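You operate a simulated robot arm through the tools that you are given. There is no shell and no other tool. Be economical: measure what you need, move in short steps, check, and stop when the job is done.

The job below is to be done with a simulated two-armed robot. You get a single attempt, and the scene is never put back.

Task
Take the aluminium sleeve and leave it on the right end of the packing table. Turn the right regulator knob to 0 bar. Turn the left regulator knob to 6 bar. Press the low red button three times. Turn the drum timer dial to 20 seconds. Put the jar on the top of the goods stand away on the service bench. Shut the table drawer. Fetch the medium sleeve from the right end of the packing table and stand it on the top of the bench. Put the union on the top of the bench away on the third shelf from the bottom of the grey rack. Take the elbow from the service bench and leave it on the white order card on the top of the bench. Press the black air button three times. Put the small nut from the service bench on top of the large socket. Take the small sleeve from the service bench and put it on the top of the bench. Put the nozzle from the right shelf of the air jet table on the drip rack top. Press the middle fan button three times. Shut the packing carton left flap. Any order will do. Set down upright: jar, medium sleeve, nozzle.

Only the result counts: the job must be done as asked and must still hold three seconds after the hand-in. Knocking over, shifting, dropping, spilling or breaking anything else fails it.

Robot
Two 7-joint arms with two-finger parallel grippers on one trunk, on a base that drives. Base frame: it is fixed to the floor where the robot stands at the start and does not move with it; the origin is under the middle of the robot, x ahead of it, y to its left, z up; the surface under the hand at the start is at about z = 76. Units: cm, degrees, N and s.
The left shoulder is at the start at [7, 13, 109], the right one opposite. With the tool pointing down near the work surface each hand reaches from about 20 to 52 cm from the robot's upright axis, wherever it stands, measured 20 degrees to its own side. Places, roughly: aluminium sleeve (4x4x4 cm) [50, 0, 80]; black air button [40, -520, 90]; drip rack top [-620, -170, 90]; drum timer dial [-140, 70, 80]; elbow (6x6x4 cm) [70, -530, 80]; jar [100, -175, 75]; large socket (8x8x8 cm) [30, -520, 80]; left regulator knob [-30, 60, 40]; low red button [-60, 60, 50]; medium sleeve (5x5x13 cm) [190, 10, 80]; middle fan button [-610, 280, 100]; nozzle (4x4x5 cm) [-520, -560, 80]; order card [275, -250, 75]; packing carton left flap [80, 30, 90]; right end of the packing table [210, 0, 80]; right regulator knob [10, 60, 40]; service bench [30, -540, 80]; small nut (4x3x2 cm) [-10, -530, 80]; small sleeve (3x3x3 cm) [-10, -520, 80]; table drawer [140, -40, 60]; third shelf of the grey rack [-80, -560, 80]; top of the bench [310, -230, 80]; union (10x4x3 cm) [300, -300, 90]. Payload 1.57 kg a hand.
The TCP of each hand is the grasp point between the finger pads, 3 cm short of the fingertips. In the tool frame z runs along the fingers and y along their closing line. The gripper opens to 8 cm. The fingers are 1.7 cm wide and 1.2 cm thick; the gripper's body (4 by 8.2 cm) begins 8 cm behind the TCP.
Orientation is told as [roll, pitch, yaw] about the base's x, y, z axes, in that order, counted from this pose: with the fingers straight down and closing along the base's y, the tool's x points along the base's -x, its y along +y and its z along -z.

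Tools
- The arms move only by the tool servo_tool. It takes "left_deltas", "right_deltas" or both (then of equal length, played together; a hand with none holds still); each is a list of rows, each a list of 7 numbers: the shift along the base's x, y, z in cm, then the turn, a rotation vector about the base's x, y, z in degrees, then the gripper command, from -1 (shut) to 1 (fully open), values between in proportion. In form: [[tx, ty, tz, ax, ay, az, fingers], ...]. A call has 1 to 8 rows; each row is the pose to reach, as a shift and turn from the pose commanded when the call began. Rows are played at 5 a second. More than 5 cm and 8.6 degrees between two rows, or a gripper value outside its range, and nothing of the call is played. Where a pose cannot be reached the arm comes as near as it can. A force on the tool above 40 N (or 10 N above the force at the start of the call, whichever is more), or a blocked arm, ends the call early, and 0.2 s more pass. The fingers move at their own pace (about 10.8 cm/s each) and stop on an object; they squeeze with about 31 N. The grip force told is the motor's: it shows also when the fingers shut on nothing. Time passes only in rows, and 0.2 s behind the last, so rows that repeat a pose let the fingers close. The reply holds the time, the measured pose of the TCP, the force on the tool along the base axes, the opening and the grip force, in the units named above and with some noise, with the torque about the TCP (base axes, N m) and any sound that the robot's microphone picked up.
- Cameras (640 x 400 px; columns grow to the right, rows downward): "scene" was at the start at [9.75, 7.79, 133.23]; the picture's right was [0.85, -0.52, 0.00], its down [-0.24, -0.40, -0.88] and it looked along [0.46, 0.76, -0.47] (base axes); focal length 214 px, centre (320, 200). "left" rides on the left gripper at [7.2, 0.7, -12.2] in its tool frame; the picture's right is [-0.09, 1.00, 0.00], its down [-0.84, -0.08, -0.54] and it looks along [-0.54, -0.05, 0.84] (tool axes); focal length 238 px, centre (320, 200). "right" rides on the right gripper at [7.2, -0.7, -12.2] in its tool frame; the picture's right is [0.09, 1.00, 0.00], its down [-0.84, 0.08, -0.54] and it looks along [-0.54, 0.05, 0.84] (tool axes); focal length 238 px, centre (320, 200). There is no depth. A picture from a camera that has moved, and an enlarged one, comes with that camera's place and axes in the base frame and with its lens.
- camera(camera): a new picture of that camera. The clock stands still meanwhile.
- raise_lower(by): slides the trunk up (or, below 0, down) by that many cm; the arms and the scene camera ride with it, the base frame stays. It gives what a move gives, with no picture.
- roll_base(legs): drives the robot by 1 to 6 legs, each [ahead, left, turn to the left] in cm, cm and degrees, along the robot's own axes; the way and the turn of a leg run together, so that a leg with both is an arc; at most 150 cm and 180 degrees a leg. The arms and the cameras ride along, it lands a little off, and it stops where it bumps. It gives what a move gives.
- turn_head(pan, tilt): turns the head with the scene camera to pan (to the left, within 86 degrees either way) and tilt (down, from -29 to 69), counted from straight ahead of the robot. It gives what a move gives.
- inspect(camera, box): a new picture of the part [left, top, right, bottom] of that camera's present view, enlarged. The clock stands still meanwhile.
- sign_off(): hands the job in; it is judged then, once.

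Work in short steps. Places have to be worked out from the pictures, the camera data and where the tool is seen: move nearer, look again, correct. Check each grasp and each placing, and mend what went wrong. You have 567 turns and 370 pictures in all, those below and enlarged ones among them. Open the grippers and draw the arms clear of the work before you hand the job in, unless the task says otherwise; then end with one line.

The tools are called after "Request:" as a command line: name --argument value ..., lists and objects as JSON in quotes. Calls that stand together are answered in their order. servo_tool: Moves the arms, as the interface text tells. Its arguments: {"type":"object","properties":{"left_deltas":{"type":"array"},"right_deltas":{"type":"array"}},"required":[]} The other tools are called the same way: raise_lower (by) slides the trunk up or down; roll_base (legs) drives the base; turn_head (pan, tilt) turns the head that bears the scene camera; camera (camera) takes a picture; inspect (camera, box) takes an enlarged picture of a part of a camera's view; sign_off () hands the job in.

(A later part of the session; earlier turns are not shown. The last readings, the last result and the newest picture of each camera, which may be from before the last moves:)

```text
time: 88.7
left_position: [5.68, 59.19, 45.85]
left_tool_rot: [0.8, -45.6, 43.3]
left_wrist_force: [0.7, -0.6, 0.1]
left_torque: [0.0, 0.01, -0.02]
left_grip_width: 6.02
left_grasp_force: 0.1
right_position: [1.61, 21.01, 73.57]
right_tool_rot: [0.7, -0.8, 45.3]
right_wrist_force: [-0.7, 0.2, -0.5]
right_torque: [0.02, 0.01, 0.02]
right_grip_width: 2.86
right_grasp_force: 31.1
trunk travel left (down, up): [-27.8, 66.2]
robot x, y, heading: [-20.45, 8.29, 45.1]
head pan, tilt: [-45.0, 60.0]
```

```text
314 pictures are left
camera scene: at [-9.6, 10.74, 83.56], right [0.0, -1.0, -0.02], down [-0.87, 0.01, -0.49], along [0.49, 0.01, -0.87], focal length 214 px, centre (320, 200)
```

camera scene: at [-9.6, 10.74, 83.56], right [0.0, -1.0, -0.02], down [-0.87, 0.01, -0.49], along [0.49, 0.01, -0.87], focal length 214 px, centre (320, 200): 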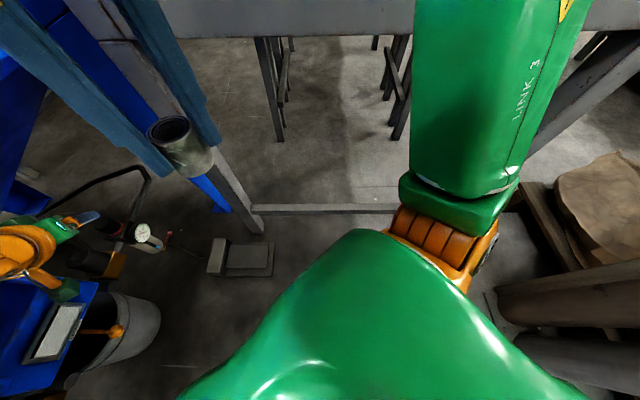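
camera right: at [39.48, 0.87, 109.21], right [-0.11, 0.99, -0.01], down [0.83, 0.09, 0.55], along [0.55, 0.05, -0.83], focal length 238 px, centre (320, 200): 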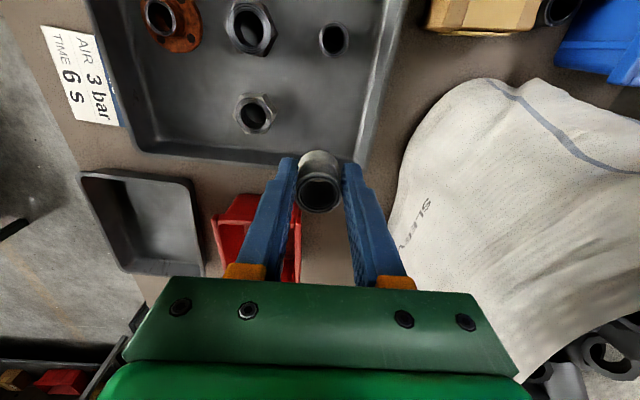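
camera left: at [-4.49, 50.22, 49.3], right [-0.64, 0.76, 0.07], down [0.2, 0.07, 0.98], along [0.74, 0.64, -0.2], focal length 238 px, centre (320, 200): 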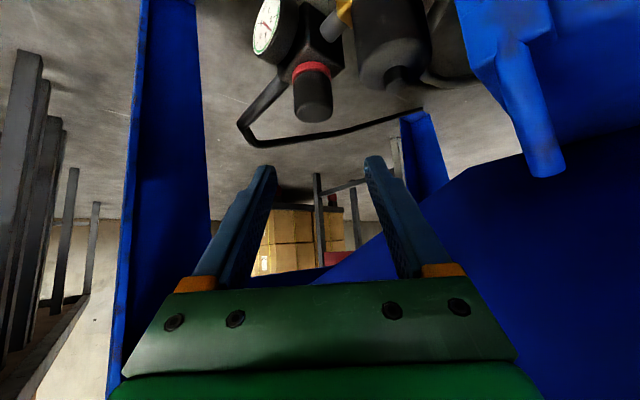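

The left elbow is what touches the cabinet's lower front edge. I pull the hand back, back the base off, lower the trunk so the elbow goes below the cabinet.

Request:
servo_tool --left_deltas '[[-2, -3, 2, 0, 0, 0, 0.5], [-4, -6, 4, 0, 0, 0, 0.5], [-5, -9, 6, 0, 0, 0, 0.5]]'

Request:
roll_base --legs '[[-8, -2, 0]]'

Request:
raise_lower --by -20

Request:
turn_head --pan 20 --tilt 50

Request:
camera --camera "scene"

```text
time: 89.5
left_position: [0.3, 51.89, 52.64]
left_tool_rot: [-0.8, -46.5, 45.2]
left_wrist_force: [0.1, 0.3, -0.5]
left_torque: [0.02, -0.05, 0.0]
left_grip_width: 6.0
left_grasp_force: 0.1
right_position: [0.87, 22.18, 73.79]
right_tool_rot: [-0.4, -0.8, 45.6]
right_wrist_force: [-0.4, -0.6, -0.5]
right_torque: [-0.02, -0.01, 0.0]
right_grip_width: 2.84
right_grasp_force: 31.1
trunk travel left (down, up): [-27.8, 66.2]
robot x, y, heading: [-20.85, 8.68, 45.0]
head pan, tilt: [-45.0, 60.0]
```

```text
time: 90.6
left_position: [-4.19, 44.38, 52.44]
left_tool_rot: [-0.7, -46.3, 45.0]
left_wrist_force: [-0.2, 0.4, 0.0]
left_torque: [-0.02, -0.03, 0.0]
left_grip_width: 6.0
left_grasp_force: 0.0
right_position: [-3.54, 14.75, 73.71]
right_tool_rot: [-0.4, -0.7, 45.6]
right_wrist_force: [-0.4, 0.3, -0.7]
right_torque: [0.0, 0.03, -0.02]
right_grip_width: 2.88
right_grasp_force: 30.6
trunk travel left (down, up): [-27.8, 66.2]
robot x, y, heading: [-25.03, 1.45, 44.9]
head pan, tilt: [-45.0, 60.0]
```

```text
time: 92.8
left_position: [-4.2, 44.39, 32.44]
left_tool_rot: [-0.8, -46.3, 45.0]
left_wrist_force: [0.0, 0.9, -0.6]
left_torque: [0.0, 0.0, 0.05]
left_grip_width: 6.01
left_grasp_force: 0.1
right_position: [-3.48, 14.81, 53.6]
right_tool_rot: [-0.4, -0.7, 45.6]
right_wrist_force: [-0.2, -0.8, -0.2]
right_torque: [0.0, 0.01, -0.02]
right_grip_width: 2.85
right_grasp_force: 30.7
trunk travel left (down, up): [-7.8, 86.2]
robot x, y, heading: [-25.14, 1.34, 45.1]
head pan, tilt: [-45.0, 60.0]
```

```text
time: 94.2
left_position: [-4.26, 44.33, 32.25]
left_tool_rot: [-0.7, -46.3, 45.1]
left_wrist_force: [0.2, -0.1, 0.4]
left_torque: [0.0, 0.01, 0.03]
left_grip_width: 6.02
left_grasp_force: 0.1
right_position: [-3.44, 14.82, 53.65]
right_tool_rot: [-0.4, -0.8, 45.6]
right_wrist_force: [0.1, -0.8, 0.2]
right_torque: [0.03, 0.03, 0.0]
right_grip_width: 2.89
right_grasp_force: 30.8
trunk travel left (down, up): [-7.8, 86.2]
robot x, y, heading: [-24.95, 1.04, 44.9]
head pan, tilt: [20.0, 50.0]
```

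```text
313 pictures are left
camera scene: at [-18.25, 11.69, 64.93], right [0.91, -0.42, 0.0], down [-0.32, -0.69, -0.64], along [0.27, 0.58, -0.77], focal length 214 px, centre (320, 200)
```

scene: 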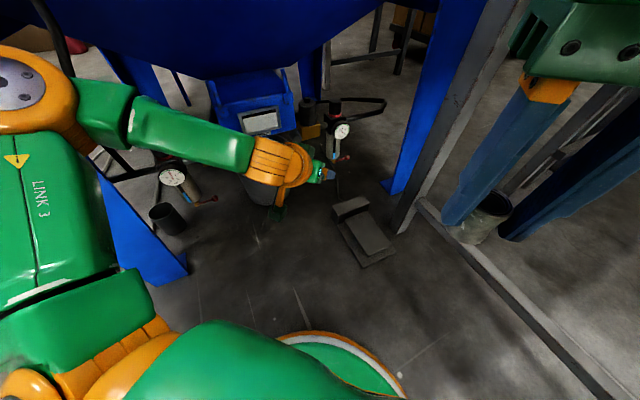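

The elbow is now low enough to pass under the cabinet. I raise the hand to 44 and drive 11 cm ahead.

Request:
servo_tool --left_deltas '[[0, 0, 4, 0, 0, 0, 0.5], [0, 0, 8, 0, 0, 0, 0.5], [0, 0, 12, 0, 0, 0, 0.5]]'

Request:
roll_base --legs '[[12, 0, 0]]'

Request:
camera --camera "left"

Request:
camera --camera "scene"

```text
time: 95.0
left_position: [-4.17, 44.33, 44.39]
left_tool_rot: [-0.6, -46.2, 45.0]
left_wrist_force: [0.0, -0.5, -0.1]
left_torque: [0.01, -0.01, -0.02]
left_grip_width: 6.01
left_grasp_force: 0.1
right_position: [-3.5, 14.79, 53.68]
right_tool_rot: [-0.5, -0.8, 45.6]
right_wrist_force: [-0.5, 0.6, 0.0]
right_torque: [0.01, -0.02, 0.0]
right_grip_width: 2.86
right_grasp_force: 30.7
trunk travel left (down, up): [-7.8, 86.2]
robot x, y, heading: [-25.23, 1.26, 45.1]
head pan, tilt: [20.0, 50.0]
```

```text
time: 96.2
left_position: [4.57, 52.69, 44.42]
left_tool_rot: [-0.7, -46.3, 44.8]
left_wrist_force: [0.0, -0.7, -1.0]
left_torque: [0.01, -0.01, 0.02]
left_grip_width: 5.99
left_grasp_force: 0.0
right_position: [5.14, 23.09, 53.63]
right_tool_rot: [-0.5, -0.7, 45.2]
right_wrist_force: [0.9, 0.5, -0.7]
right_torque: [-0.01, 0.0, 0.0]
right_grip_width: 2.87
right_grasp_force: 31.0
trunk travel left (down, up): [-7.8, 86.2]
robot x, y, heading: [-16.56, 9.82, 44.7]
head pan, tilt: [20.0, 50.0]
```

```text
312 pictures are left
camera left: at [-5.78, 43.5, 47.66], right [-0.65, 0.76, 0.06], down [0.18, 0.08, 0.98], along [0.74, 0.65, -0.19], focal length 238 px, centre (320, 200)
```

left: 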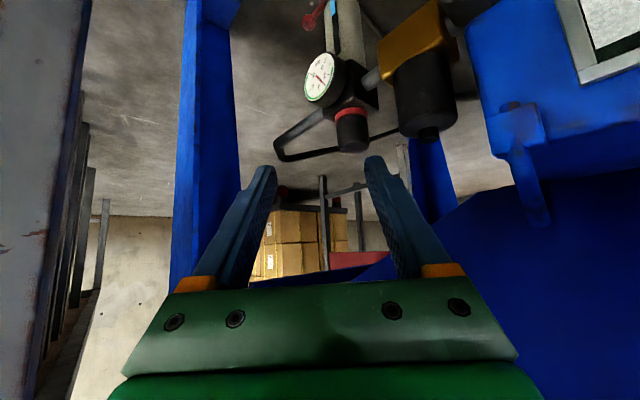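

```text
311 pictures are left
camera scene: at [-9.67, 20.13, 64.93], right [0.9, -0.43, 0.0], down [-0.33, -0.69, -0.64], along [0.28, 0.58, -0.77], focal length 214 px, centre (320, 200)
```

scene: 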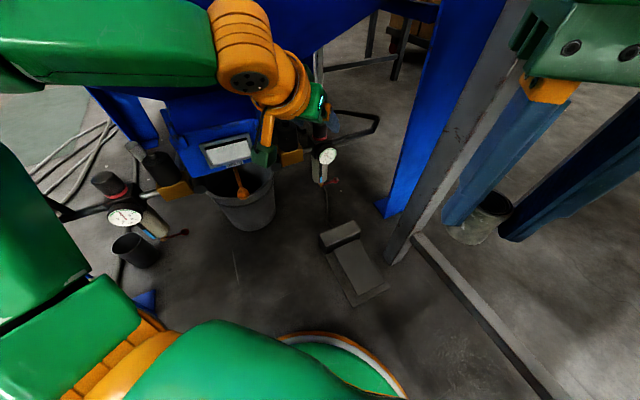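

Knob again at (11.5, 64.4, 34). I go above it.

Request:
servo_tool --left_deltas '[[2, 3.4, -0.5, 0, 0, 0, 0.5], [4, 6.8, -1, 0, 0, 0, 0.5], [6, 10.2, -2, 0, 0, 0, 0.5]]'

Request:
camera --camera "left"

```text
time: 97.0
left_position: [10.57, 63.01, 42.3]
left_tool_rot: [-0.8, -46.2, 44.8]
left_wrist_force: [0.3, 0.7, 0.1]
left_torque: [0.03, 0.0, -0.01]
left_grip_width: 5.99
left_grasp_force: 0.0
right_position: [5.09, 23.14, 53.64]
right_tool_rot: [-0.4, -0.7, 45.3]
right_wrist_force: [-0.8, 0.6, -0.4]
right_torque: [-0.03, 0.02, 0.02]
right_grip_width: 2.86
right_grasp_force: 30.8
trunk travel left (down, up): [-7.8, 86.2]
robot x, y, heading: [-16.46, 9.3, 44.6]
head pan, tilt: [20.0, 50.0]
```

```text
310 pictures are left
camera left: at [0.27, 53.85, 45.54], right [-0.65, 0.76, 0.06], down [0.18, 0.08, 0.98], along [0.74, 0.65, -0.19], focal length 238 px, centre (320, 200)
```

left: 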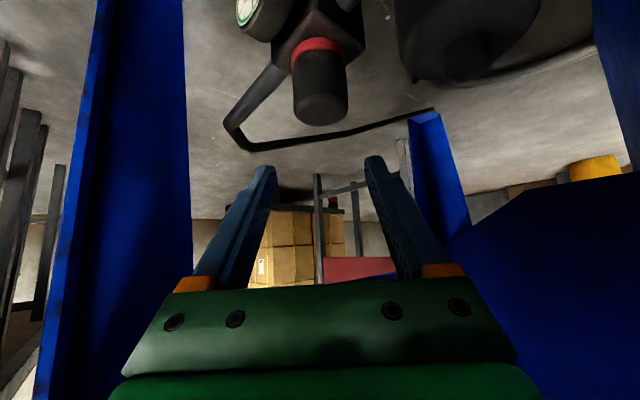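

Knob refined to (11.5, 64.3), z 31–36.5. I lower the hand around it and grip.

Request:
servo_tool --left_deltas '[[0.4, 0.6, -2.5, 0, 0, 0, 0.5], [0.75, 1.2, -5, 0, 0, 0, 0.5], [0.75, 1.2, -7, 0, 0, 0, 0.5], [0.75, 1.2, -7, 0, 0, 0, -1], [0.75, 1.2, -7, 0, 0, 0, -1], [0.75, 1.2, -7, 0, 0, 0, -1]]'

Request:
camera --camera "left"

Request:
inspect --camera "scene" --box '[260, 90, 380, 220]'

```text
time: 98.4
left_position: [11.28, 64.07, 35.25]
left_tool_rot: [-0.6, -46.4, 44.8]
left_wrist_force: [-2.0, 12.4, 1.2]
left_torque: [0.82, -0.26, -0.04]
left_grip_width: 3.63
left_grasp_force: 42.2
right_position: [5.13, 23.21, 53.64]
right_tool_rot: [-0.3, -0.7, 45.3]
right_wrist_force: [-0.1, 0.3, -0.7]
right_torque: [-0.01, -0.02, -0.01]
right_grip_width: 2.87
right_grasp_force: 30.5
trunk travel left (down, up): [-7.8, 86.2]
robot x, y, heading: [-16.18, 9.81, 44.8]
head pan, tilt: [20.0, 50.0]
```

```text
309 pictures are left
camera left: at [0.85, 54.91, 38.56], right [-0.65, 0.76, 0.06], down [0.18, 0.08, 0.98], along [0.74, 0.65, -0.19], focal length 238 px, centre (320, 200)
```

left: 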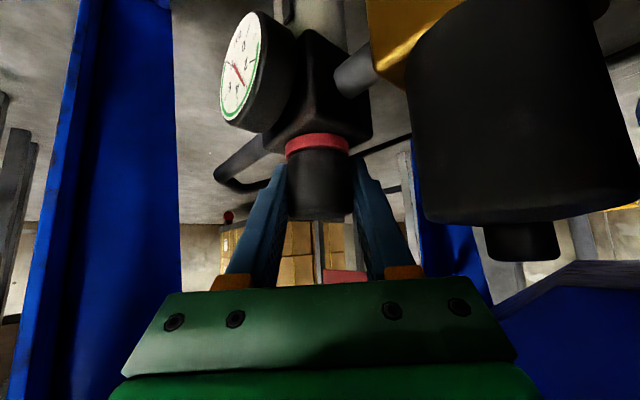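

```text
3.08 times, centred on (320, 155) of scene
camera zoom: at [-9.71, 20.2, 64.93], right [0.9, -0.43, 0.0], down [-0.33, -0.69, -0.64], along [0.27, 0.58, -0.77], focal length 660 px, centre (320, 338)
```

zoom: 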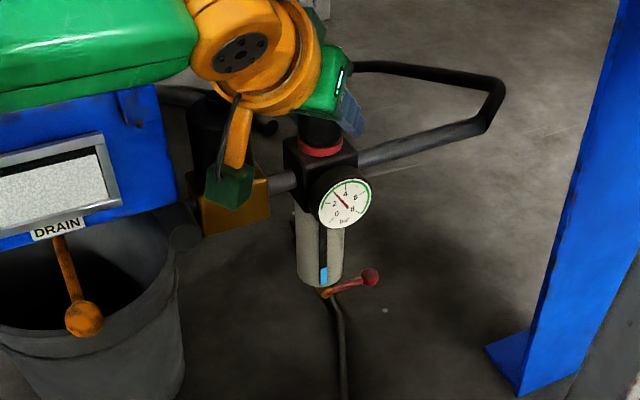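

Knob gripped (3.6 cm). I turn the hand counter-clockwise 24° about the knob axis and read the gauge.

Request:
servo_tool --left_deltas '[[0, 0, 0, 0, 0, 6, -1], [0, 0, 0, 0, 0, 12, -1], [0, 0, 0, 0, 0, 18, -1], [0, 0, 0, 0, 0, 24, -1]]'

Request:
inspect --camera "scene" --box '[280, 110, 380, 210]'

```text
time: 99.1
left_position: [10.58, 63.37, 35.32]
left_tool_rot: [-1.4, -46.3, 56.9]
left_wrist_force: [8.3, 5.9, -6.1]
left_torque: [0.23, 0.09, -0.02]
left_grip_width: 3.58
left_grasp_force: 42.6
left hand out of reach, approached as far as the arm can: row 1, 2, 3
right_position: [5.36, 23.1, 53.59]
right_tool_rot: [-0.3, -0.4, 44.8]
right_wrist_force: [-0.3, 0.3, -0.3]
right_torque: [-0.03, 0.01, 0.02]
right_grip_width: 2.88
right_grasp_force: 31.3
trunk travel left (down, up): [-7.8, 86.2]
robot x, y, heading: [-16.62, 9.81, 44.1]
head pan, tilt: [20.0, 50.0]
stopped in row 3 (left hand): the force on the tool passed its limit at 63 N (the readings are from after the stop); the commanded pose is now the measured one
```

```text
4.00 times, centred on (330, 160) of scene
camera zoom: at [-9.4, 20.23, 64.88], right [0.9, -0.43, 0.0], down [-0.33, -0.69, -0.64], along [0.28, 0.58, -0.77], focal length 858 px, centre (280, 360)
```

zoom: 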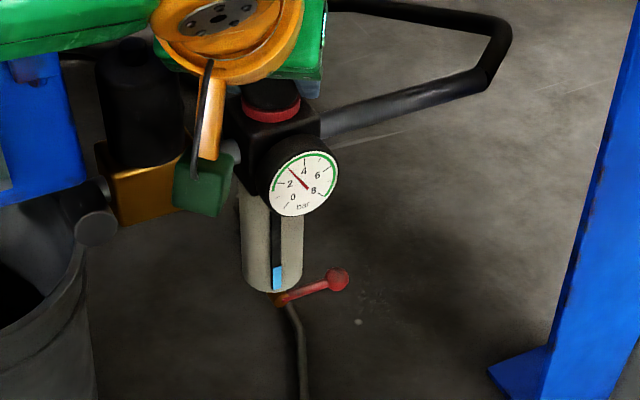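

Only 12° went before the reach limit; the needle hardly moved. I turn clockwise instead to learn the ratio, in steps, keeping the TCP on the axis.

Request:
servo_tool --left_deltas '[[0.2, 0.2, 0, 0, 0, -7, -1], [0.4, 0.4, 0, 0, 0, -14, -1], [0.6, 0.6, 0, 0, 0, -21, -1], [0.7, 0.7, 0, 0, 0, -28, -1], [0.7, 0.7, 0, 0, 0, -35, -1]]'

Request:
inspect --camera "scene" --box '[280, 110, 380, 210]'

```text
time: 100.2
left_position: [11.03, 63.81, 35.55]
left_tool_rot: [-1.7, -46.4, 25.2]
left_wrist_force: [-4.0, -4.9, -0.7]
left_torque: [0.65, -0.65, -0.02]
left_grip_width: 3.62
left_grasp_force: 42.7
right_position: [5.19, 22.92, 53.84]
right_tool_rot: [-0.3, -0.8, 45.0]
right_wrist_force: [0.2, 0.6, -0.4]
right_torque: [0.02, 0.02, -0.01]
right_grip_width: 2.87
right_grasp_force: 30.7
trunk travel left (down, up): [-7.8, 86.2]
robot x, y, heading: [-16.53, 9.71, 44.3]
head pan, tilt: [20.0, 50.0]
stopped in row 5 (left hand): the force on the tool passed its limit at 41 N (the readings are from after the stop); the commanded pose is now the measured one
```

```text
4.00 times, centred on (330, 160) of scene
camera zoom: at [-9.6, 20.04, 64.97], right [0.9, -0.43, 0.0], down [-0.33, -0.69, -0.64], along [0.28, 0.58, -0.77], focal length 858 px, centre (280, 360)
```

zoom: 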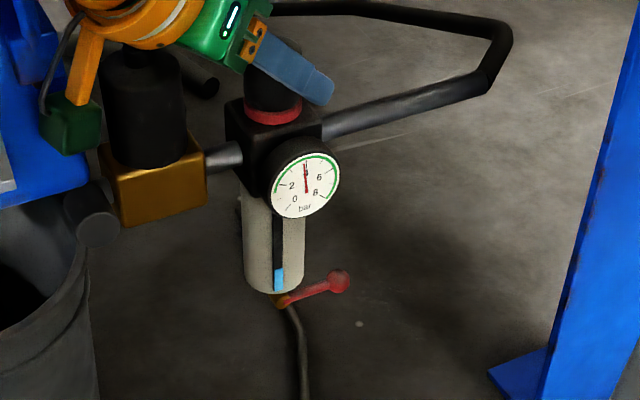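

Clockwise raises: about 30° per bar, now at 4 bar. I ratchet counter-clockwise between yaw 25° and 50°.

Request:
servo_tool --left_deltas '[[0.1, 0.1, 0, 0, 0, 8, -1], [0.2, 0.2, 0, 0, 0, 16, -1], [0.2, 0.2, 0, 0, 0, 24, -1], [0.2, 0.2, 0, 0, 0, 24, 0.3], [0.2, 0.2, 0, 0, 0, 24, 0.3], [0.2, 0.2, 0, 0, 0, 16, 0.3], [0.2, 0.2, 0, 0, 0, 8, 0.3], [0.2, 0.2, 0, 0, 0, 1, 0.3]]'

Request:
servo_tool --left_deltas '[[0, 0, 0, 0, 0, 0, -1], [0, 0, 0, 0, 0, 0, -1], [0, 0, 0, 0, 0, 8, -1], [0, 0, 0, 0, 0, 16, -1], [0, 0, 0, 0, 0, 24, -1], [0, 0, 0, 0, 0, 24, 0.3], [0, 0, 0, 0, 0, 16, 0.3], [0, 0, 0, 0, 0, 8, 0.3]]'

Request:
inspect --camera "scene" --box '[280, 110, 380, 210]'

```text
time: 102.0
left_position: [11.25, 64.14, 35.4]
left_tool_rot: [-1.8, -46.3, 26.4]
left_wrist_force: [-0.4, -0.2, -0.1]
left_torque: [0.04, -0.02, -0.02]
left_grip_width: 5.18
left_grasp_force: 0.1
right_position: [5.24, 23.03, 53.74]
right_tool_rot: [-0.4, -0.8, 45.0]
right_wrist_force: [0.8, -0.8, 0.1]
right_torque: [0.01, 0.0, -0.02]
right_grip_width: 2.88
right_grasp_force: 31.1
trunk travel left (down, up): [-7.8, 86.2]
robot x, y, heading: [-16.49, 9.59, 44.4]
head pan, tilt: [20.0, 50.0]
```

```text
time: 103.8
left_position: [11.33, 63.97, 35.53]
left_tool_rot: [-1.7, -46.3, 34.3]
left_wrist_force: [0.2, -0.4, -0.3]
left_torque: [0.02, 0.01, 0.03]
left_grip_width: 5.18
left_grasp_force: 0.2
right_position: [5.29, 22.96, 53.7]
right_tool_rot: [-0.4, -0.7, 45.0]
right_wrist_force: [0.0, -1.2, -0.4]
right_torque: [-0.02, -0.02, 0.03]
right_grip_width: 2.86
right_grasp_force: 30.9
trunk travel left (down, up): [-7.8, 86.2]
robot x, y, heading: [-16.57, 9.72, 44.3]
head pan, tilt: [20.0, 50.0]
```

```text
4.00 times, centred on (330, 160) of scene
camera zoom: at [-9.55, 20.08, 64.93], right [0.9, -0.43, 0.0], down [-0.33, -0.69, -0.64], along [0.28, 0.58, -0.77], focal length 858 px, centre (280, 360)
```

zoom: 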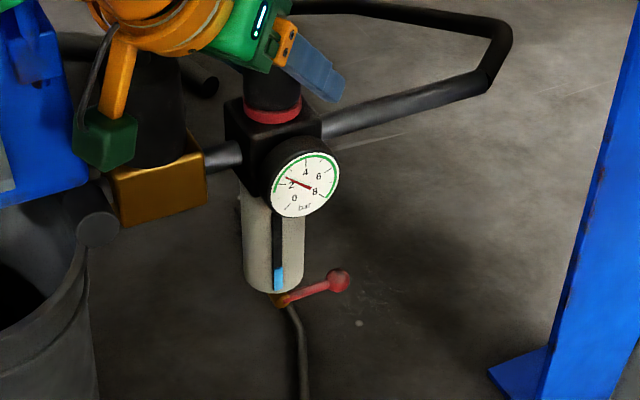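

Needle now around 2.3. Two more strokes.

Request:
servo_tool --left_deltas '[[0, 0, 0, 0, 0, -8, 0.3], [0, 0, 0, 0, 0, -8, -1], [0, 0, 0, 0, 0, -8, -1], [0, 0, 0, 0, 0, 0, -1], [0, 0, 0, 0, 0, 8, -1], [0, 0, 0, 0, 0, 16, -1], [0, 0, 0, 0, 0, 16, 0.3], [0, 0, 0, 0, 0, 8, 0.3]]'

Request:
servo_tool --left_deltas '[[0, 0, 0, 0, 0, -8, 0.3], [0, 0, 0, 0, 0, -16, 0.3], [0, 0, 0, 0, 0, -16, -1], [0, 0, 0, 0, 0, -16, -1], [0, 0, 0, 0, 0, -8, -1], [0, 0, 0, 0, 0, 0, -1], [0, 0, 0, 0, 0, 7, -1], [0, 0, 0, 0, 0, 7, -1]]'

Request:
inspect --camera "scene" --box '[280, 110, 380, 210]'

```text
time: 105.6
left_position: [11.19, 64.14, 35.63]
left_tool_rot: [-1.6, -46.2, 42.3]
left_wrist_force: [0.4, 0.6, 0.2]
left_torque: [-0.04, 0.01, 0.0]
left_grip_width: 5.21
left_grasp_force: 0.0
right_position: [5.25, 22.98, 53.74]
right_tool_rot: [-0.4, -0.6, 45.0]
right_wrist_force: [-0.2, 0.1, -0.1]
right_torque: [0.0, 0.04, 0.03]
right_grip_width: 2.88
right_grasp_force: 31.1
trunk travel left (down, up): [-7.8, 86.2]
robot x, y, heading: [-16.37, 9.55, 44.3]
head pan, tilt: [20.0, 50.0]
```

```text
time: 107.4
left_position: [11.36, 64.2, 35.53]
left_tool_rot: [-1.7, -46.3, 49.3]
left_wrist_force: [8.2, 2.7, 5.4]
left_torque: [-0.03, 0.69, 0.02]
left_grip_width: 3.6
left_grasp_force: 42.6
right_position: [5.26, 22.96, 53.57]
right_tool_rot: [-0.3, -0.7, 44.9]
right_wrist_force: [0.2, -1.0, -0.5]
right_torque: [-0.02, -0.02, 0.01]
right_grip_width: 2.84
right_grasp_force: 30.9
trunk travel left (down, up): [-7.8, 86.2]
robot x, y, heading: [-16.22, 9.58, 44.0]
head pan, tilt: [20.0, 50.0]
```

```text
4.00 times, centred on (330, 160) of scene
camera zoom: at [-9.51, 20.05, 64.95], right [0.9, -0.43, 0.0], down [-0.33, -0.69, -0.64], along [0.28, 0.58, -0.77], focal length 858 px, centre (280, 360)
```

zoom: 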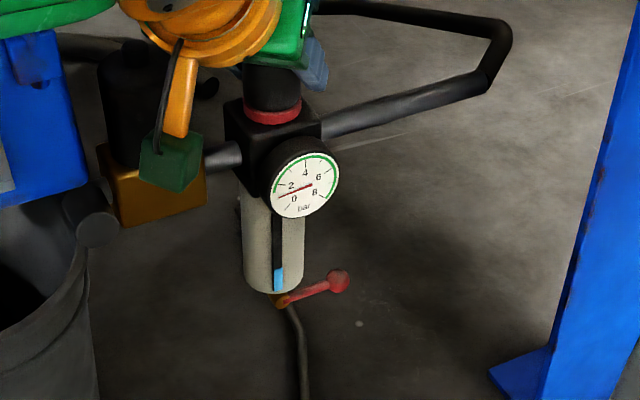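

About 1 bar now. Two more strokes toward the stop at 0.

Request:
servo_tool --left_deltas '[[0, 0, 0, 0, 0, 0, 0.3], [0, 0, 0, 0, 0, -8, 0.3], [0, 0, 0, 0, 0, -16, 0.3], [0, 0, 0, 0, 0, -24, 0.3], [0, 0, 0, 0, 0, -24, -1], [0, 0, 0, 0, 0, -24, -1], [0, 0, 0, 0, 0, -16, -1], [0, 0, 0, 0, 0, -8, -1]]'

Request:
servo_tool --left_deltas '[[0, 0, 0, 0, 0, 5, -1], [0, 0, 0, 0, 0, 8, -1]]'

Request:
inspect --camera "scene" --box '[300, 130, 370, 200]'

```text
time: 109.2
left_position: [11.37, 64.1, 35.41]
left_tool_rot: [-1.5, -46.2, 41.2]
left_wrist_force: [4.2, -7.2, -0.1]
left_torque: [-0.45, 1.04, 0.07]
left_grip_width: 3.6
left_grasp_force: 42.6
right_position: [5.4, 23.03, 53.64]
right_tool_rot: [-0.3, -0.7, 45.0]
right_wrist_force: [1.1, -0.7, -0.6]
right_torque: [0.0, 0.0, 0.04]
right_grip_width: 2.87
right_grasp_force: 30.9
trunk travel left (down, up): [-7.8, 86.2]
robot x, y, heading: [-16.01, 9.66, 44.3]
head pan, tilt: [20.0, 50.0]
```

```text
time: 109.8
left_position: [11.35, 64.23, 35.43]
left_tool_rot: [-1.6, -46.3, 49.4]
left_wrist_force: [7.2, 2.8, 0.2]
left_torque: [-0.14, 0.88, 0.03]
left_grip_width: 3.59
left_grasp_force: 42.4
right_position: [5.29, 22.96, 53.66]
right_tool_rot: [-0.3, -0.7, 45.1]
right_wrist_force: [-1.0, 0.4, -0.4]
right_torque: [0.0, 0.01, 0.04]
right_grip_width: 2.85
right_grasp_force: 31.1
trunk travel left (down, up): [-7.8, 86.2]
robot x, y, heading: [-16.67, 9.43, 44.3]
head pan, tilt: [20.0, 50.0]
```

```text
5.71 times, centred on (335, 165) of scene
camera zoom: at [-9.48, 20.12, 64.93], right [0.9, -0.43, 0.0], down [-0.33, -0.69, -0.64], along [0.28, 0.58, -0.77], focal length 1226 px, centre (234, 400)
```

zoom: 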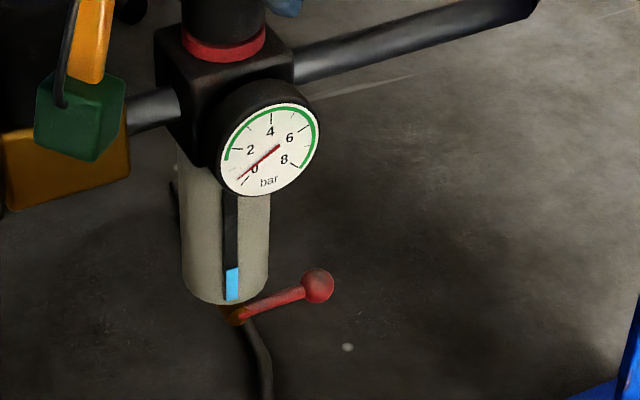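

Nearly at 0. One more short stroke to reach it.

Request:
servo_tool --left_deltas '[[0, 0, 0, 0, 0, 0, 0.3], [0, 0, 0, 0, 0, -8, 0.3], [0, 0, 0, 0, 0, -16, 0.3], [0, 0, 0, 0, 0, -16, -1], [0, 0, 0, 0, 0, -16, -1], [0, 0, 0, 0, 0, -12, -1], [0, 0, 0, 0, 0, -8, -1], [0, 0, 0, 0, 0, -8, -1]]'

Request:
inspect --camera "scene" --box '[300, 130, 370, 200]'

```text
time: 111.6
left_position: [11.37, 64.21, 35.56]
left_tool_rot: [-1.6, -46.3, 41.2]
left_wrist_force: [2.6, -0.9, 0.6]
left_torque: [-0.14, 0.47, 0.01]
left_grip_width: 3.57
left_grasp_force: 42.6
right_position: [5.24, 23.04, 53.66]
right_tool_rot: [-0.3, -0.7, 45.1]
right_wrist_force: [0.6, -0.2, 0.1]
right_torque: [0.01, -0.01, -0.03]
right_grip_width: 2.84
right_grasp_force: 31.1
trunk travel left (down, up): [-7.8, 86.2]
robot x, y, heading: [-16.69, 9.67, 44.2]
head pan, tilt: [20.0, 50.0]
```

```text
5.71 times, centred on (335, 165) of scene
camera zoom: at [-9.51, 20.07, 64.94], right [0.9, -0.43, 0.0], down [-0.33, -0.69, -0.64], along [0.28, 0.58, -0.77], focal length 1226 px, centre (234, 400)
```

zoom: 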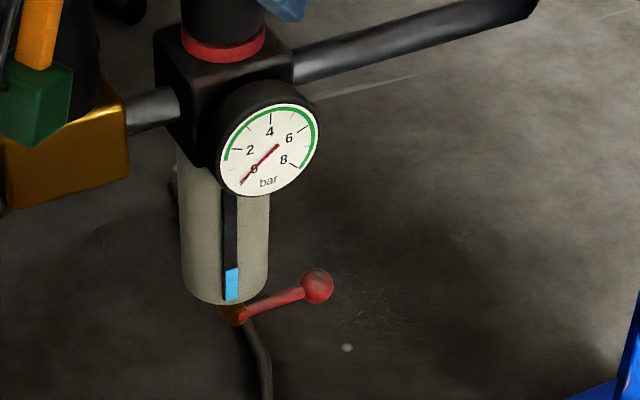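

The right gauge reads 0. I release and retreat the hand. The left knob needs the right hand, so I will do it when that hand is free.

Request:
servo_tool --left_deltas '[[0, 0, 0, 0, 0, 0, 0.5], [0, 0, 0, 0, 0, 0, 0.5], [-0.2, -0.5, 3, 0, 0, 0, 0.5], [-1, -1, 7, 0, 0, 0, 0.5], [-3, -5, 9, 0, 0, 0, 0.5], [-5, -9, 9, 0, 0, 0, 0.5], [-7, -13, 9, 0, 0, 0, 0.5], [-9, -16, 9, 0, 0, 0, 0.5]]'

Request:
inspect --camera "scene" --box '[270, 110, 370, 210]'

```text
time: 113.4
left_position: [2.04, 47.66, 44.31]
left_tool_rot: [-1.8, -46.2, 41.5]
left_wrist_force: [0.1, -0.3, 0.1]
left_torque: [-0.03, 0.01, -0.01]
left_grip_width: 6.02
left_grasp_force: 0.0
right_position: [5.21, 23.08, 53.7]
right_tool_rot: [-0.4, -0.8, 45.0]
right_wrist_force: [0.1, -0.2, -1.6]
right_torque: [0.0, -0.02, 0.01]
right_grip_width: 2.87
right_grasp_force: 31.0
trunk travel left (down, up): [-7.8, 86.2]
robot x, y, heading: [-16.37, 9.66, 44.3]
head pan, tilt: [20.0, 50.0]
```

```text
4.00 times, centred on (320, 160) of scene
camera zoom: at [-9.55, 20.07, 64.94], right [0.9, -0.43, 0.0], down [-0.33, -0.69, -0.64], along [0.28, 0.58, -0.77], focal length 858 px, centre (320, 360)
```

zoom: 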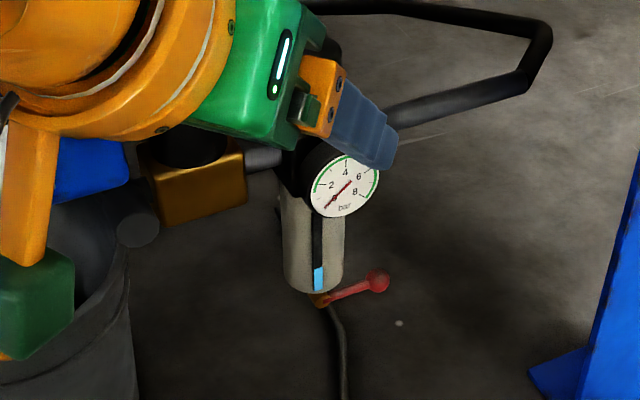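

Right knob is done (0 bar). I back out and raise the trunk in steps.

Request:
roll_base --legs '[[-25, 0, 0]]'

Request:
raise_lower --by 35

Request:
raise_lower --by 30

Request:
turn_head --pan 86 --tilt 25

Request:
camera --camera "scene"

```text
time: 115.2
left_position: [-15.41, 30.59, 44.39]
left_tool_rot: [-1.7, -46.3, 41.3]
left_wrist_force: [0.1, -0.4, -0.1]
left_torque: [-0.02, 0.03, -0.01]
left_grip_width: 6.01
left_grasp_force: 0.0
right_position: [-12.36, 5.81, 53.63]
right_tool_rot: [-0.4, -0.7, 45.0]
right_wrist_force: [0.2, 0.6, -0.5]
right_torque: [0.02, 0.0, 0.04]
right_grip_width: 2.87
right_grasp_force: 31.0
trunk travel left (down, up): [-7.8, 86.2]
robot x, y, heading: [-34.1, -7.71, 43.9]
head pan, tilt: [20.0, 50.0]
```

```text
time: 118.7
left_position: [-15.32, 30.53, 79.38]
left_tool_rot: [-1.7, -46.2, 41.3]
left_wrist_force: [0.1, -0.7, -0.3]
left_torque: [-0.01, 0.03, 0.0]
left_grip_width: 5.97
left_grasp_force: 0.1
right_position: [-12.27, 5.81, 88.63]
right_tool_rot: [-0.3, -0.7, 44.8]
right_wrist_force: [0.7, 0.1, -0.4]
right_torque: [-0.02, -0.02, 0.0]
right_grip_width: 2.87
right_grasp_force: 30.7
trunk travel left (down, up): [-42.8, 51.2]
robot x, y, heading: [-34.02, -7.73, 44.1]
head pan, tilt: [20.0, 50.0]
```

```text
time: 121.7
left_position: [-15.4, 30.54, 109.24]
left_tool_rot: [-1.7, -46.2, 41.3]
left_wrist_force: [0.5, -0.8, 0.4]
left_torque: [0.0, -0.03, -0.01]
left_grip_width: 5.99
left_grasp_force: 0.1
right_position: [-12.42, 5.79, 118.56]
right_tool_rot: [-0.4, -0.6, 44.9]
right_wrist_force: [-0.4, -0.6, 0.2]
right_torque: [-0.06, 0.01, 0.03]
right_grip_width: 2.85
right_grasp_force: 30.9
trunk travel left (down, up): [-72.8, 21.2]
robot x, y, heading: [-33.91, -7.58, 44.4]
head pan, tilt: [20.0, 50.0]
```

```text
time: 123.0
left_position: [-15.52, 30.44, 109.44]
left_tool_rot: [-1.7, -46.2, 41.3]
left_wrist_force: [-0.1, 0.3, -0.9]
left_torque: [0.03, 0.01, 0.04]
left_grip_width: 5.99
left_grasp_force: 0.0
right_position: [-12.41, 5.83, 118.56]
right_tool_rot: [-0.3, -0.7, 44.9]
right_wrist_force: [0.7, -0.5, 0.1]
right_torque: [0.0, -0.01, 0.01]
right_grip_width: 2.86
right_grasp_force: 31.1
trunk travel left (down, up): [-72.8, 21.2]
robot x, y, heading: [-34.32, -7.23, 44.1]
head pan, tilt: [85.9, 25.0]
```

```text
300 pictures are left
camera scene: at [-36.46, 2.99, 133.68], right [0.76, 0.64, 0.0], down [0.27, -0.32, -0.91], along [-0.58, 0.69, -0.42], focal length 214 px, centre (320, 200)
```

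scene: 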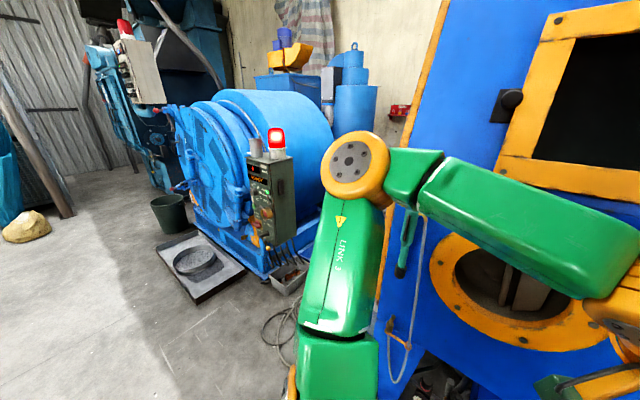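

I plan a route west and south around the sacks. First to (-60,-28), turn, west to x≈-180, then face south and look.

Request:
roll_base --legs '[[-32.6, 3.8, 0], [0, 0, 136], [115, 0, 0], [0, 0, 90]]'

Request:
turn_head --pan 0 --tilt 20

Request:
camera --camera "scene"

```text
time: 140.0
left_position: [-160.7, -67.41, 109.31]
left_tool_rot: [-1.7, -46.3, -94.6]
left_wrist_force: [-0.8, 0.3, 0.6]
left_torque: [0.01, -0.01, 0.01]
left_grip_width: 6.01
left_grasp_force: 0.0
right_position: [-180.09, -51.95, 118.68]
right_tool_rot: [-0.3, -0.7, -90.9]
right_wrist_force: [0.0, 0.7, 0.1]
right_torque: [0.02, -0.04, -0.02]
right_grip_width: 2.87
right_grasp_force: 31.7
trunk travel left (down, up): [-72.8, 21.2]
robot x, y, heading: [-173.98, -27.29, -91.6]
head pan, tilt: [85.9, 25.0]
```

```text
time: 141.6
left_position: [-160.53, -67.44, 109.19]
left_tool_rot: [-1.7, -46.2, -94.5]
left_wrist_force: [0.5, -0.4, 0.5]
left_torque: [-0.01, 0.01, -0.01]
left_grip_width: 5.99
left_grasp_force: 0.0
right_position: [-180.07, -51.94, 118.57]
right_tool_rot: [-0.4, -0.7, -90.9]
right_wrist_force: [-0.9, 0.7, -0.1]
right_torque: [0.0, -0.02, 0.04]
right_grip_width: 2.86
right_grasp_force: 31.0
trunk travel left (down, up): [-72.8, 21.2]
robot x, y, heading: [-174.11, -27.16, -91.6]
head pan, tilt: [0.0, 20.0]
```

```text
299 pictures are left
camera scene: at [-174.15, -41.54, 134.49], right [-1.0, 0.03, 0.0], down [0.01, 0.34, -0.94], along [-0.02, -0.94, -0.34], focal length 214 px, centre (320, 200)
```

scene: 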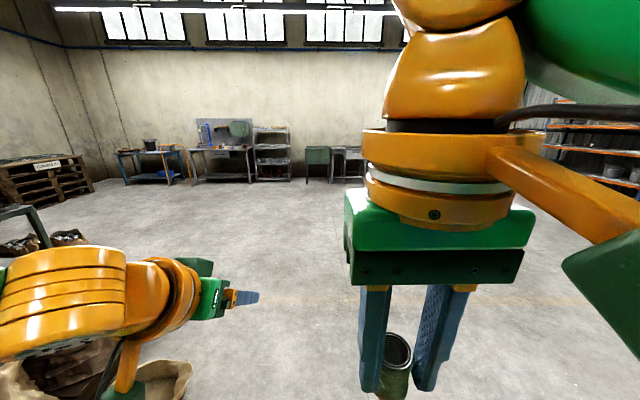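

Clear. I drive south to y≈-300, then east to x≈195, and turn north.

Request:
roll_base --legs '[[136, 0, 0], [136, 0, 0], [0, 0, 91.6], [150, 0, 0], [150, 0, 0]]'

Request:
camera --camera "scene"

```text
time: 171.1
left_position: [139.12, -239.72, 109.29]
left_tool_rot: [-1.8, -46.4, 4.8]
left_wrist_force: [0.2, 0.1, 0.6]
left_torque: [0.0, 0.03, -0.05]
left_grip_width: 5.99
left_grasp_force: 0.2
right_position: [126.95, -261.33, 118.65]
right_tool_rot: [-0.3, -0.7, 8.5]
right_wrist_force: [0.9, 0.5, -1.1]
right_torque: [0.04, 0.0, -0.03]
right_grip_width: 2.87
right_grasp_force: 30.9
trunk travel left (down, up): [-72.8, 21.2]
robot x, y, heading: [101.52, -259.08, 7.7]
head pan, tilt: [0.0, 20.0]
stopped in leg 5: the robot was blocked; the commanded pose is now the measured one
```

```text
298 pictures are left
camera scene: at [115.74, -257.21, 134.51], right [0.13, -0.99, 0.0], down [-0.34, -0.05, -0.94], along [0.93, 0.13, -0.34], focal length 214 px, centre (320, 200)
```

scene: 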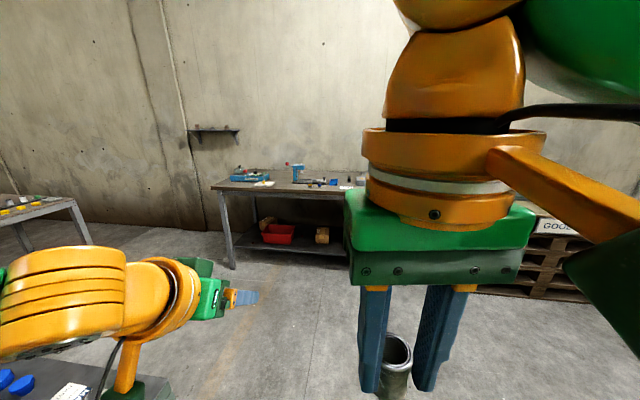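

It was blocked: the path drifted toward the goods stand. I look left and down to see the contact before moving.

Request:
turn_head --pan 70 --tilt 50

Request:
camera --camera "scene"

```text
time: 172.5
left_position: [139.4, -239.67, 109.31]
left_tool_rot: [-1.7, -46.2, 4.8]
left_wrist_force: [-1.1, 0.5, -0.1]
left_torque: [-0.01, 0.02, -0.01]
left_grip_width: 5.98
left_grasp_force: 0.0
right_position: [127.17, -261.38, 118.59]
right_tool_rot: [-0.3, -0.6, 8.4]
right_wrist_force: [-0.3, -0.4, -0.6]
right_torque: [-0.03, 0.03, 0.03]
right_grip_width: 2.84
right_grasp_force: 30.9
trunk travel left (down, up): [-72.8, 21.2]
robot x, y, heading: [101.7, -259.27, 7.8]
head pan, tilt: [70.0, 50.0]
```

```text
297 pictures are left
camera scene: at [108.39, -250.95, 129.94], right [0.98, -0.21, 0.0], down [-0.16, -0.75, -0.64], along [0.14, 0.63, -0.77], focal length 214 px, centre (320, 200)
```

scene: 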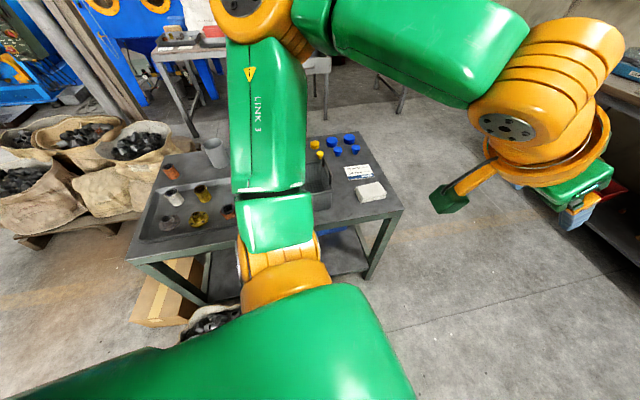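

Nothing obvious touches the stand. I check directly ahead/below and right.

Request:
turn_head --pan 25 --tilt 69

Request:
camera --camera "scene"

Request:
turn_head --pan 86 --tilt 65

Request:
camera --camera "scene"

```text
time: 173.7
left_position: [139.32, -239.53, 109.4]
left_tool_rot: [-1.7, -46.2, 4.8]
left_wrist_force: [0.3, 0.7, -0.1]
left_torque: [0.02, -0.03, 0.0]
left_grip_width: 6.02
left_grasp_force: 0.0
right_position: [127.13, -261.41, 118.74]
right_tool_rot: [-0.3, -0.7, 8.3]
right_wrist_force: [0.6, -1.3, 0.2]
right_torque: [-0.03, -0.03, 0.01]
right_grip_width: 2.86
right_grasp_force: 31.0
trunk travel left (down, up): [-72.8, 21.2]
robot x, y, heading: [101.67, -258.94, 7.6]
head pan, tilt: [25.0, 68.8]
```

```text
296 pictures are left
camera scene: at [111.41, -255.45, 127.74], right [0.54, -0.84, 0.0], down [-0.78, -0.5, -0.36], along [0.3, 0.2, -0.93], focal length 214 px, centre (320, 200)
```

scene: 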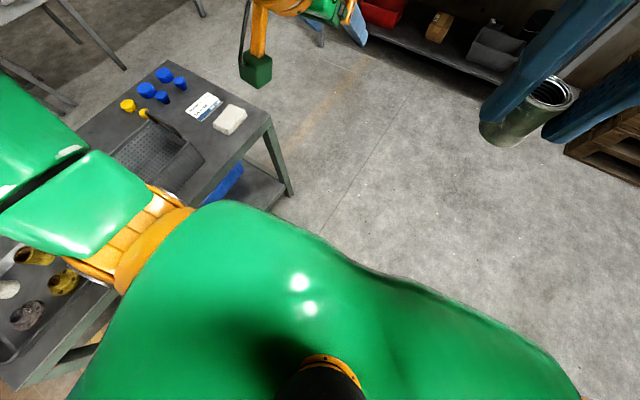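

```text
time: 175.0
left_position: [139.5, -239.73, 109.36]
left_tool_rot: [-1.7, -46.2, 4.9]
left_wrist_force: [-0.9, -0.8, 0.1]
left_torque: [0.01, 0.01, -0.03]
left_grip_width: 5.98
left_grasp_force: 0.1
right_position: [127.17, -261.46, 118.59]
right_tool_rot: [-0.3, -0.7, 8.4]
right_wrist_force: [0.3, 0.2, -0.7]
right_torque: [0.02, 0.0, 0.0]
right_grip_width: 2.88
right_grasp_force: 30.9
trunk travel left (down, up): [-72.8, 21.2]
robot x, y, heading: [101.64, -258.89, 7.9]
head pan, tilt: [85.9, 65.0]
```

```text
295 pictures are left
camera scene: at [106.33, -252.42, 128.12], right [1.0, 0.06, 0.0], down [0.06, -0.9, -0.42], along [-0.03, 0.42, -0.91], focal length 214 px, centre (320, 200)
```

scene: 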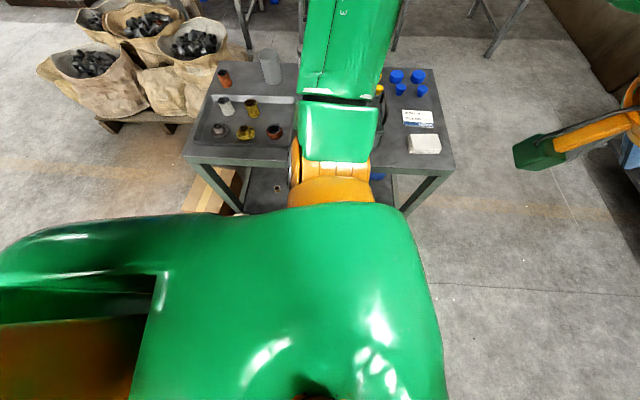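

No visible contact, so something low near the stand's shelf may have blocked the base. I move straight away from the stand, straighten the heading, and look back at it.

Request:
roll_base --legs '[[0, -25, 0], [0, 0, -7.7]]'

Request:
turn_head --pan 86 --tilt 50

Request:
camera --camera "scene"

```text
time: 177.4
left_position: [145.0, -270.02, 109.29]
left_tool_rot: [-1.9, -46.1, -3.3]
left_wrist_force: [-0.3, 0.6, 0.4]
left_torque: [0.02, 0.0, -0.03]
left_grip_width: 5.99
left_grasp_force: 0.0
right_position: [129.75, -289.73, 118.68]
right_tool_rot: [-0.5, -0.7, 0.2]
right_wrist_force: [0.3, -0.6, 0.3]
right_torque: [0.02, -0.01, -0.02]
right_grip_width: 2.85
right_grasp_force: 30.6
trunk travel left (down, up): [-72.8, 21.2]
robot x, y, heading: [104.96, -283.99, -0.6]
head pan, tilt: [85.9, 65.0]
```

```text
time: 178.2
left_position: [145.02, -270.19, 109.48]
left_tool_rot: [-1.8, -46.2, -3.5]
left_wrist_force: [-0.1, 0.3, -0.1]
left_torque: [-0.04, 0.01, -0.02]
left_grip_width: 5.99
left_grasp_force: 0.0
right_position: [129.79, -289.84, 118.66]
right_tool_rot: [-0.3, -0.8, 0.3]
right_wrist_force: [-0.1, 0.2, -0.8]
right_torque: [-0.01, -0.02, -0.01]
right_grip_width: 2.85
right_grasp_force: 30.8
trunk travel left (down, up): [-72.8, 21.2]
robot x, y, heading: [104.8, -283.88, -0.7]
head pan, tilt: [85.9, 50.0]
```

```text
294 pictures are left
camera scene: at [110.62, -276.47, 129.93], right [1.0, -0.08, 0.0], down [-0.06, -0.76, -0.64], along [0.05, 0.64, -0.77], focal length 214 px, centre (320, 200)
```

scene: 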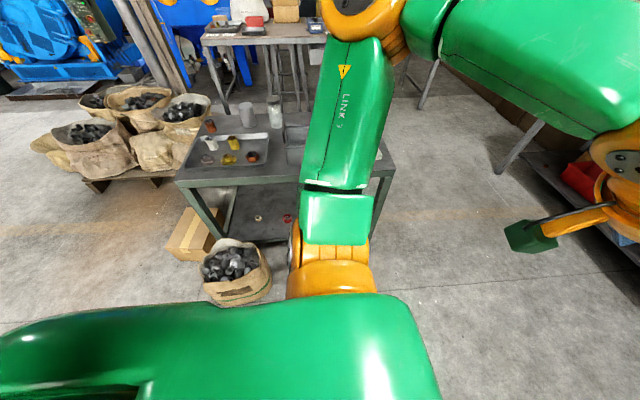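

It was a sack beside the stand (its place matches the early picture, so it wasn't moved). I drive east to x≈195, turn north and approach the packing table.

Request:
roll_base --legs '[[92, 0, 0], [0, 0, 90], [110, 0, 0]]'

Request:
turn_head --pan 20 --tilt 35

Request:
camera --camera "scene"

```text
time: 191.9
left_position: [190.03, -136.74, 109.37]
left_tool_rot: [-1.8, -46.1, 84.0]
left_wrist_force: [-0.8, -0.2, -0.8]
left_torque: [0.0, -0.01, -0.02]
left_grip_width: 6.03
left_grasp_force: 0.0
right_position: [208.98, -152.83, 118.57]
right_tool_rot: [-0.4, -0.7, 87.6]
right_wrist_force: [-0.1, 0.6, -0.1]
right_torque: [0.01, -0.05, 0.0]
right_grip_width: 2.86
right_grasp_force: 30.9
trunk travel left (down, up): [-72.8, 21.2]
robot x, y, heading: [202.33, -177.31, 87.2]
head pan, tilt: [85.9, 50.0]
```

```text
time: 193.2
left_position: [190.21, -136.85, 109.36]
left_tool_rot: [-1.8, -46.0, 84.1]
left_wrist_force: [-0.1, 0.2, 0.3]
left_torque: [-0.03, 0.01, 0.0]
left_grip_width: 6.01
left_grasp_force: 0.0
right_position: [209.29, -152.82, 118.65]
right_tool_rot: [-0.3, -0.7, 87.7]
right_wrist_force: [-0.1, 0.6, 0.0]
right_torque: [-0.04, -0.02, 0.02]
right_grip_width: 2.87
right_grasp_force: 30.8
trunk travel left (down, up): [-72.8, 21.2]
robot x, y, heading: [202.18, -177.57, 87.0]
head pan, tilt: [20.0, 35.0]
```

```text
293 pictures are left
camera scene: at [199.87, -163.95, 132.11], right [0.96, 0.29, 0.0], down [0.17, -0.55, -0.82], along [-0.24, 0.78, -0.57], focal length 214 px, centre (320, 200)
```

scene: 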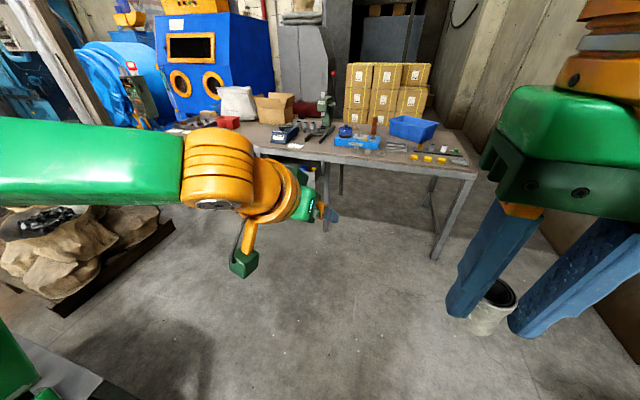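

Good overview. I drive 80 cm ahead toward the table's right end and zoom on the items.

Request:
roll_base --legs '[[80, 0, 2]]'

Request:
turn_head --pan 12 --tilt 40

Request:
camera --camera "scene"

```text
time: 197.5
left_position: [192.16, -57.06, 109.41]
left_tool_rot: [-1.7, -46.2, 85.7]
left_wrist_force: [0.0, 0.1, 0.0]
left_torque: [-0.05, -0.02, 0.0]
left_grip_width: 5.98
left_grasp_force: 0.0
right_position: [211.63, -72.71, 118.57]
right_tool_rot: [-0.3, -0.9, 89.2]
right_wrist_force: [0.1, -0.2, -1.2]
right_torque: [0.02, 0.01, 0.01]
right_grip_width: 2.88
right_grasp_force: 31.1
trunk travel left (down, up): [-72.8, 21.2]
robot x, y, heading: [205.13, -97.35, 88.4]
head pan, tilt: [20.0, 35.0]
```

```text
time: 198.2
left_position: [192.18, -57.02, 109.47]
left_tool_rot: [-1.8, -46.1, 85.7]
left_wrist_force: [0.1, -0.4, 0.2]
left_torque: [0.0, -0.03, -0.05]
left_grip_width: 5.98
left_grasp_force: 0.1
right_position: [211.59, -72.64, 118.71]
right_tool_rot: [-0.3, -0.7, 89.3]
right_wrist_force: [-0.1, -0.3, -0.3]
right_torque: [-0.01, 0.03, 0.01]
right_grip_width: 2.88
right_grasp_force: 30.7
trunk travel left (down, up): [-72.8, 21.2]
robot x, y, heading: [205.08, -96.94, 88.1]
head pan, tilt: [12.0, 40.0]
```

```text
292 pictures are left
camera scene: at [203.92, -83.86, 131.35], right [0.98, 0.18, 0.0], down [0.12, -0.63, -0.77], along [-0.14, 0.75, -0.64], focal length 214 px, centre (320, 200)
```

scene: 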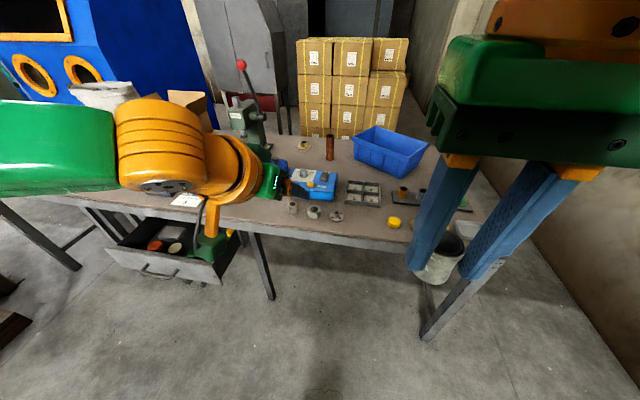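

Zoom on the right end of the table.

Request:
inspect --camera "scene" --box '[270, 120, 430, 240]'

```text
3.33 times, centred on (350, 180) of scene
camera zoom: at [203.92, -83.86, 131.35], right [0.98, 0.18, 0.0], down [0.12, -0.63, -0.77], along [-0.14, 0.75, -0.64], focal length 715 px, centre (220, 267)
```

zoom: 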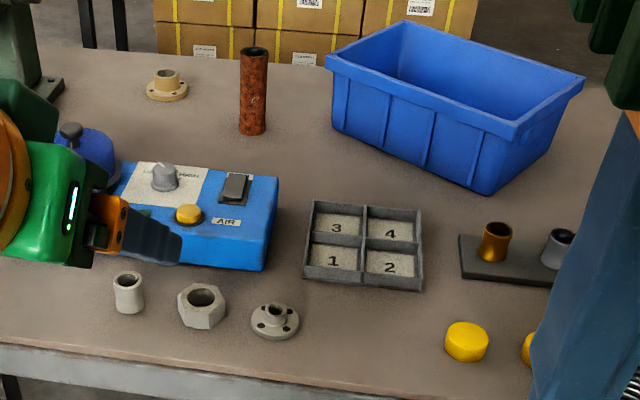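

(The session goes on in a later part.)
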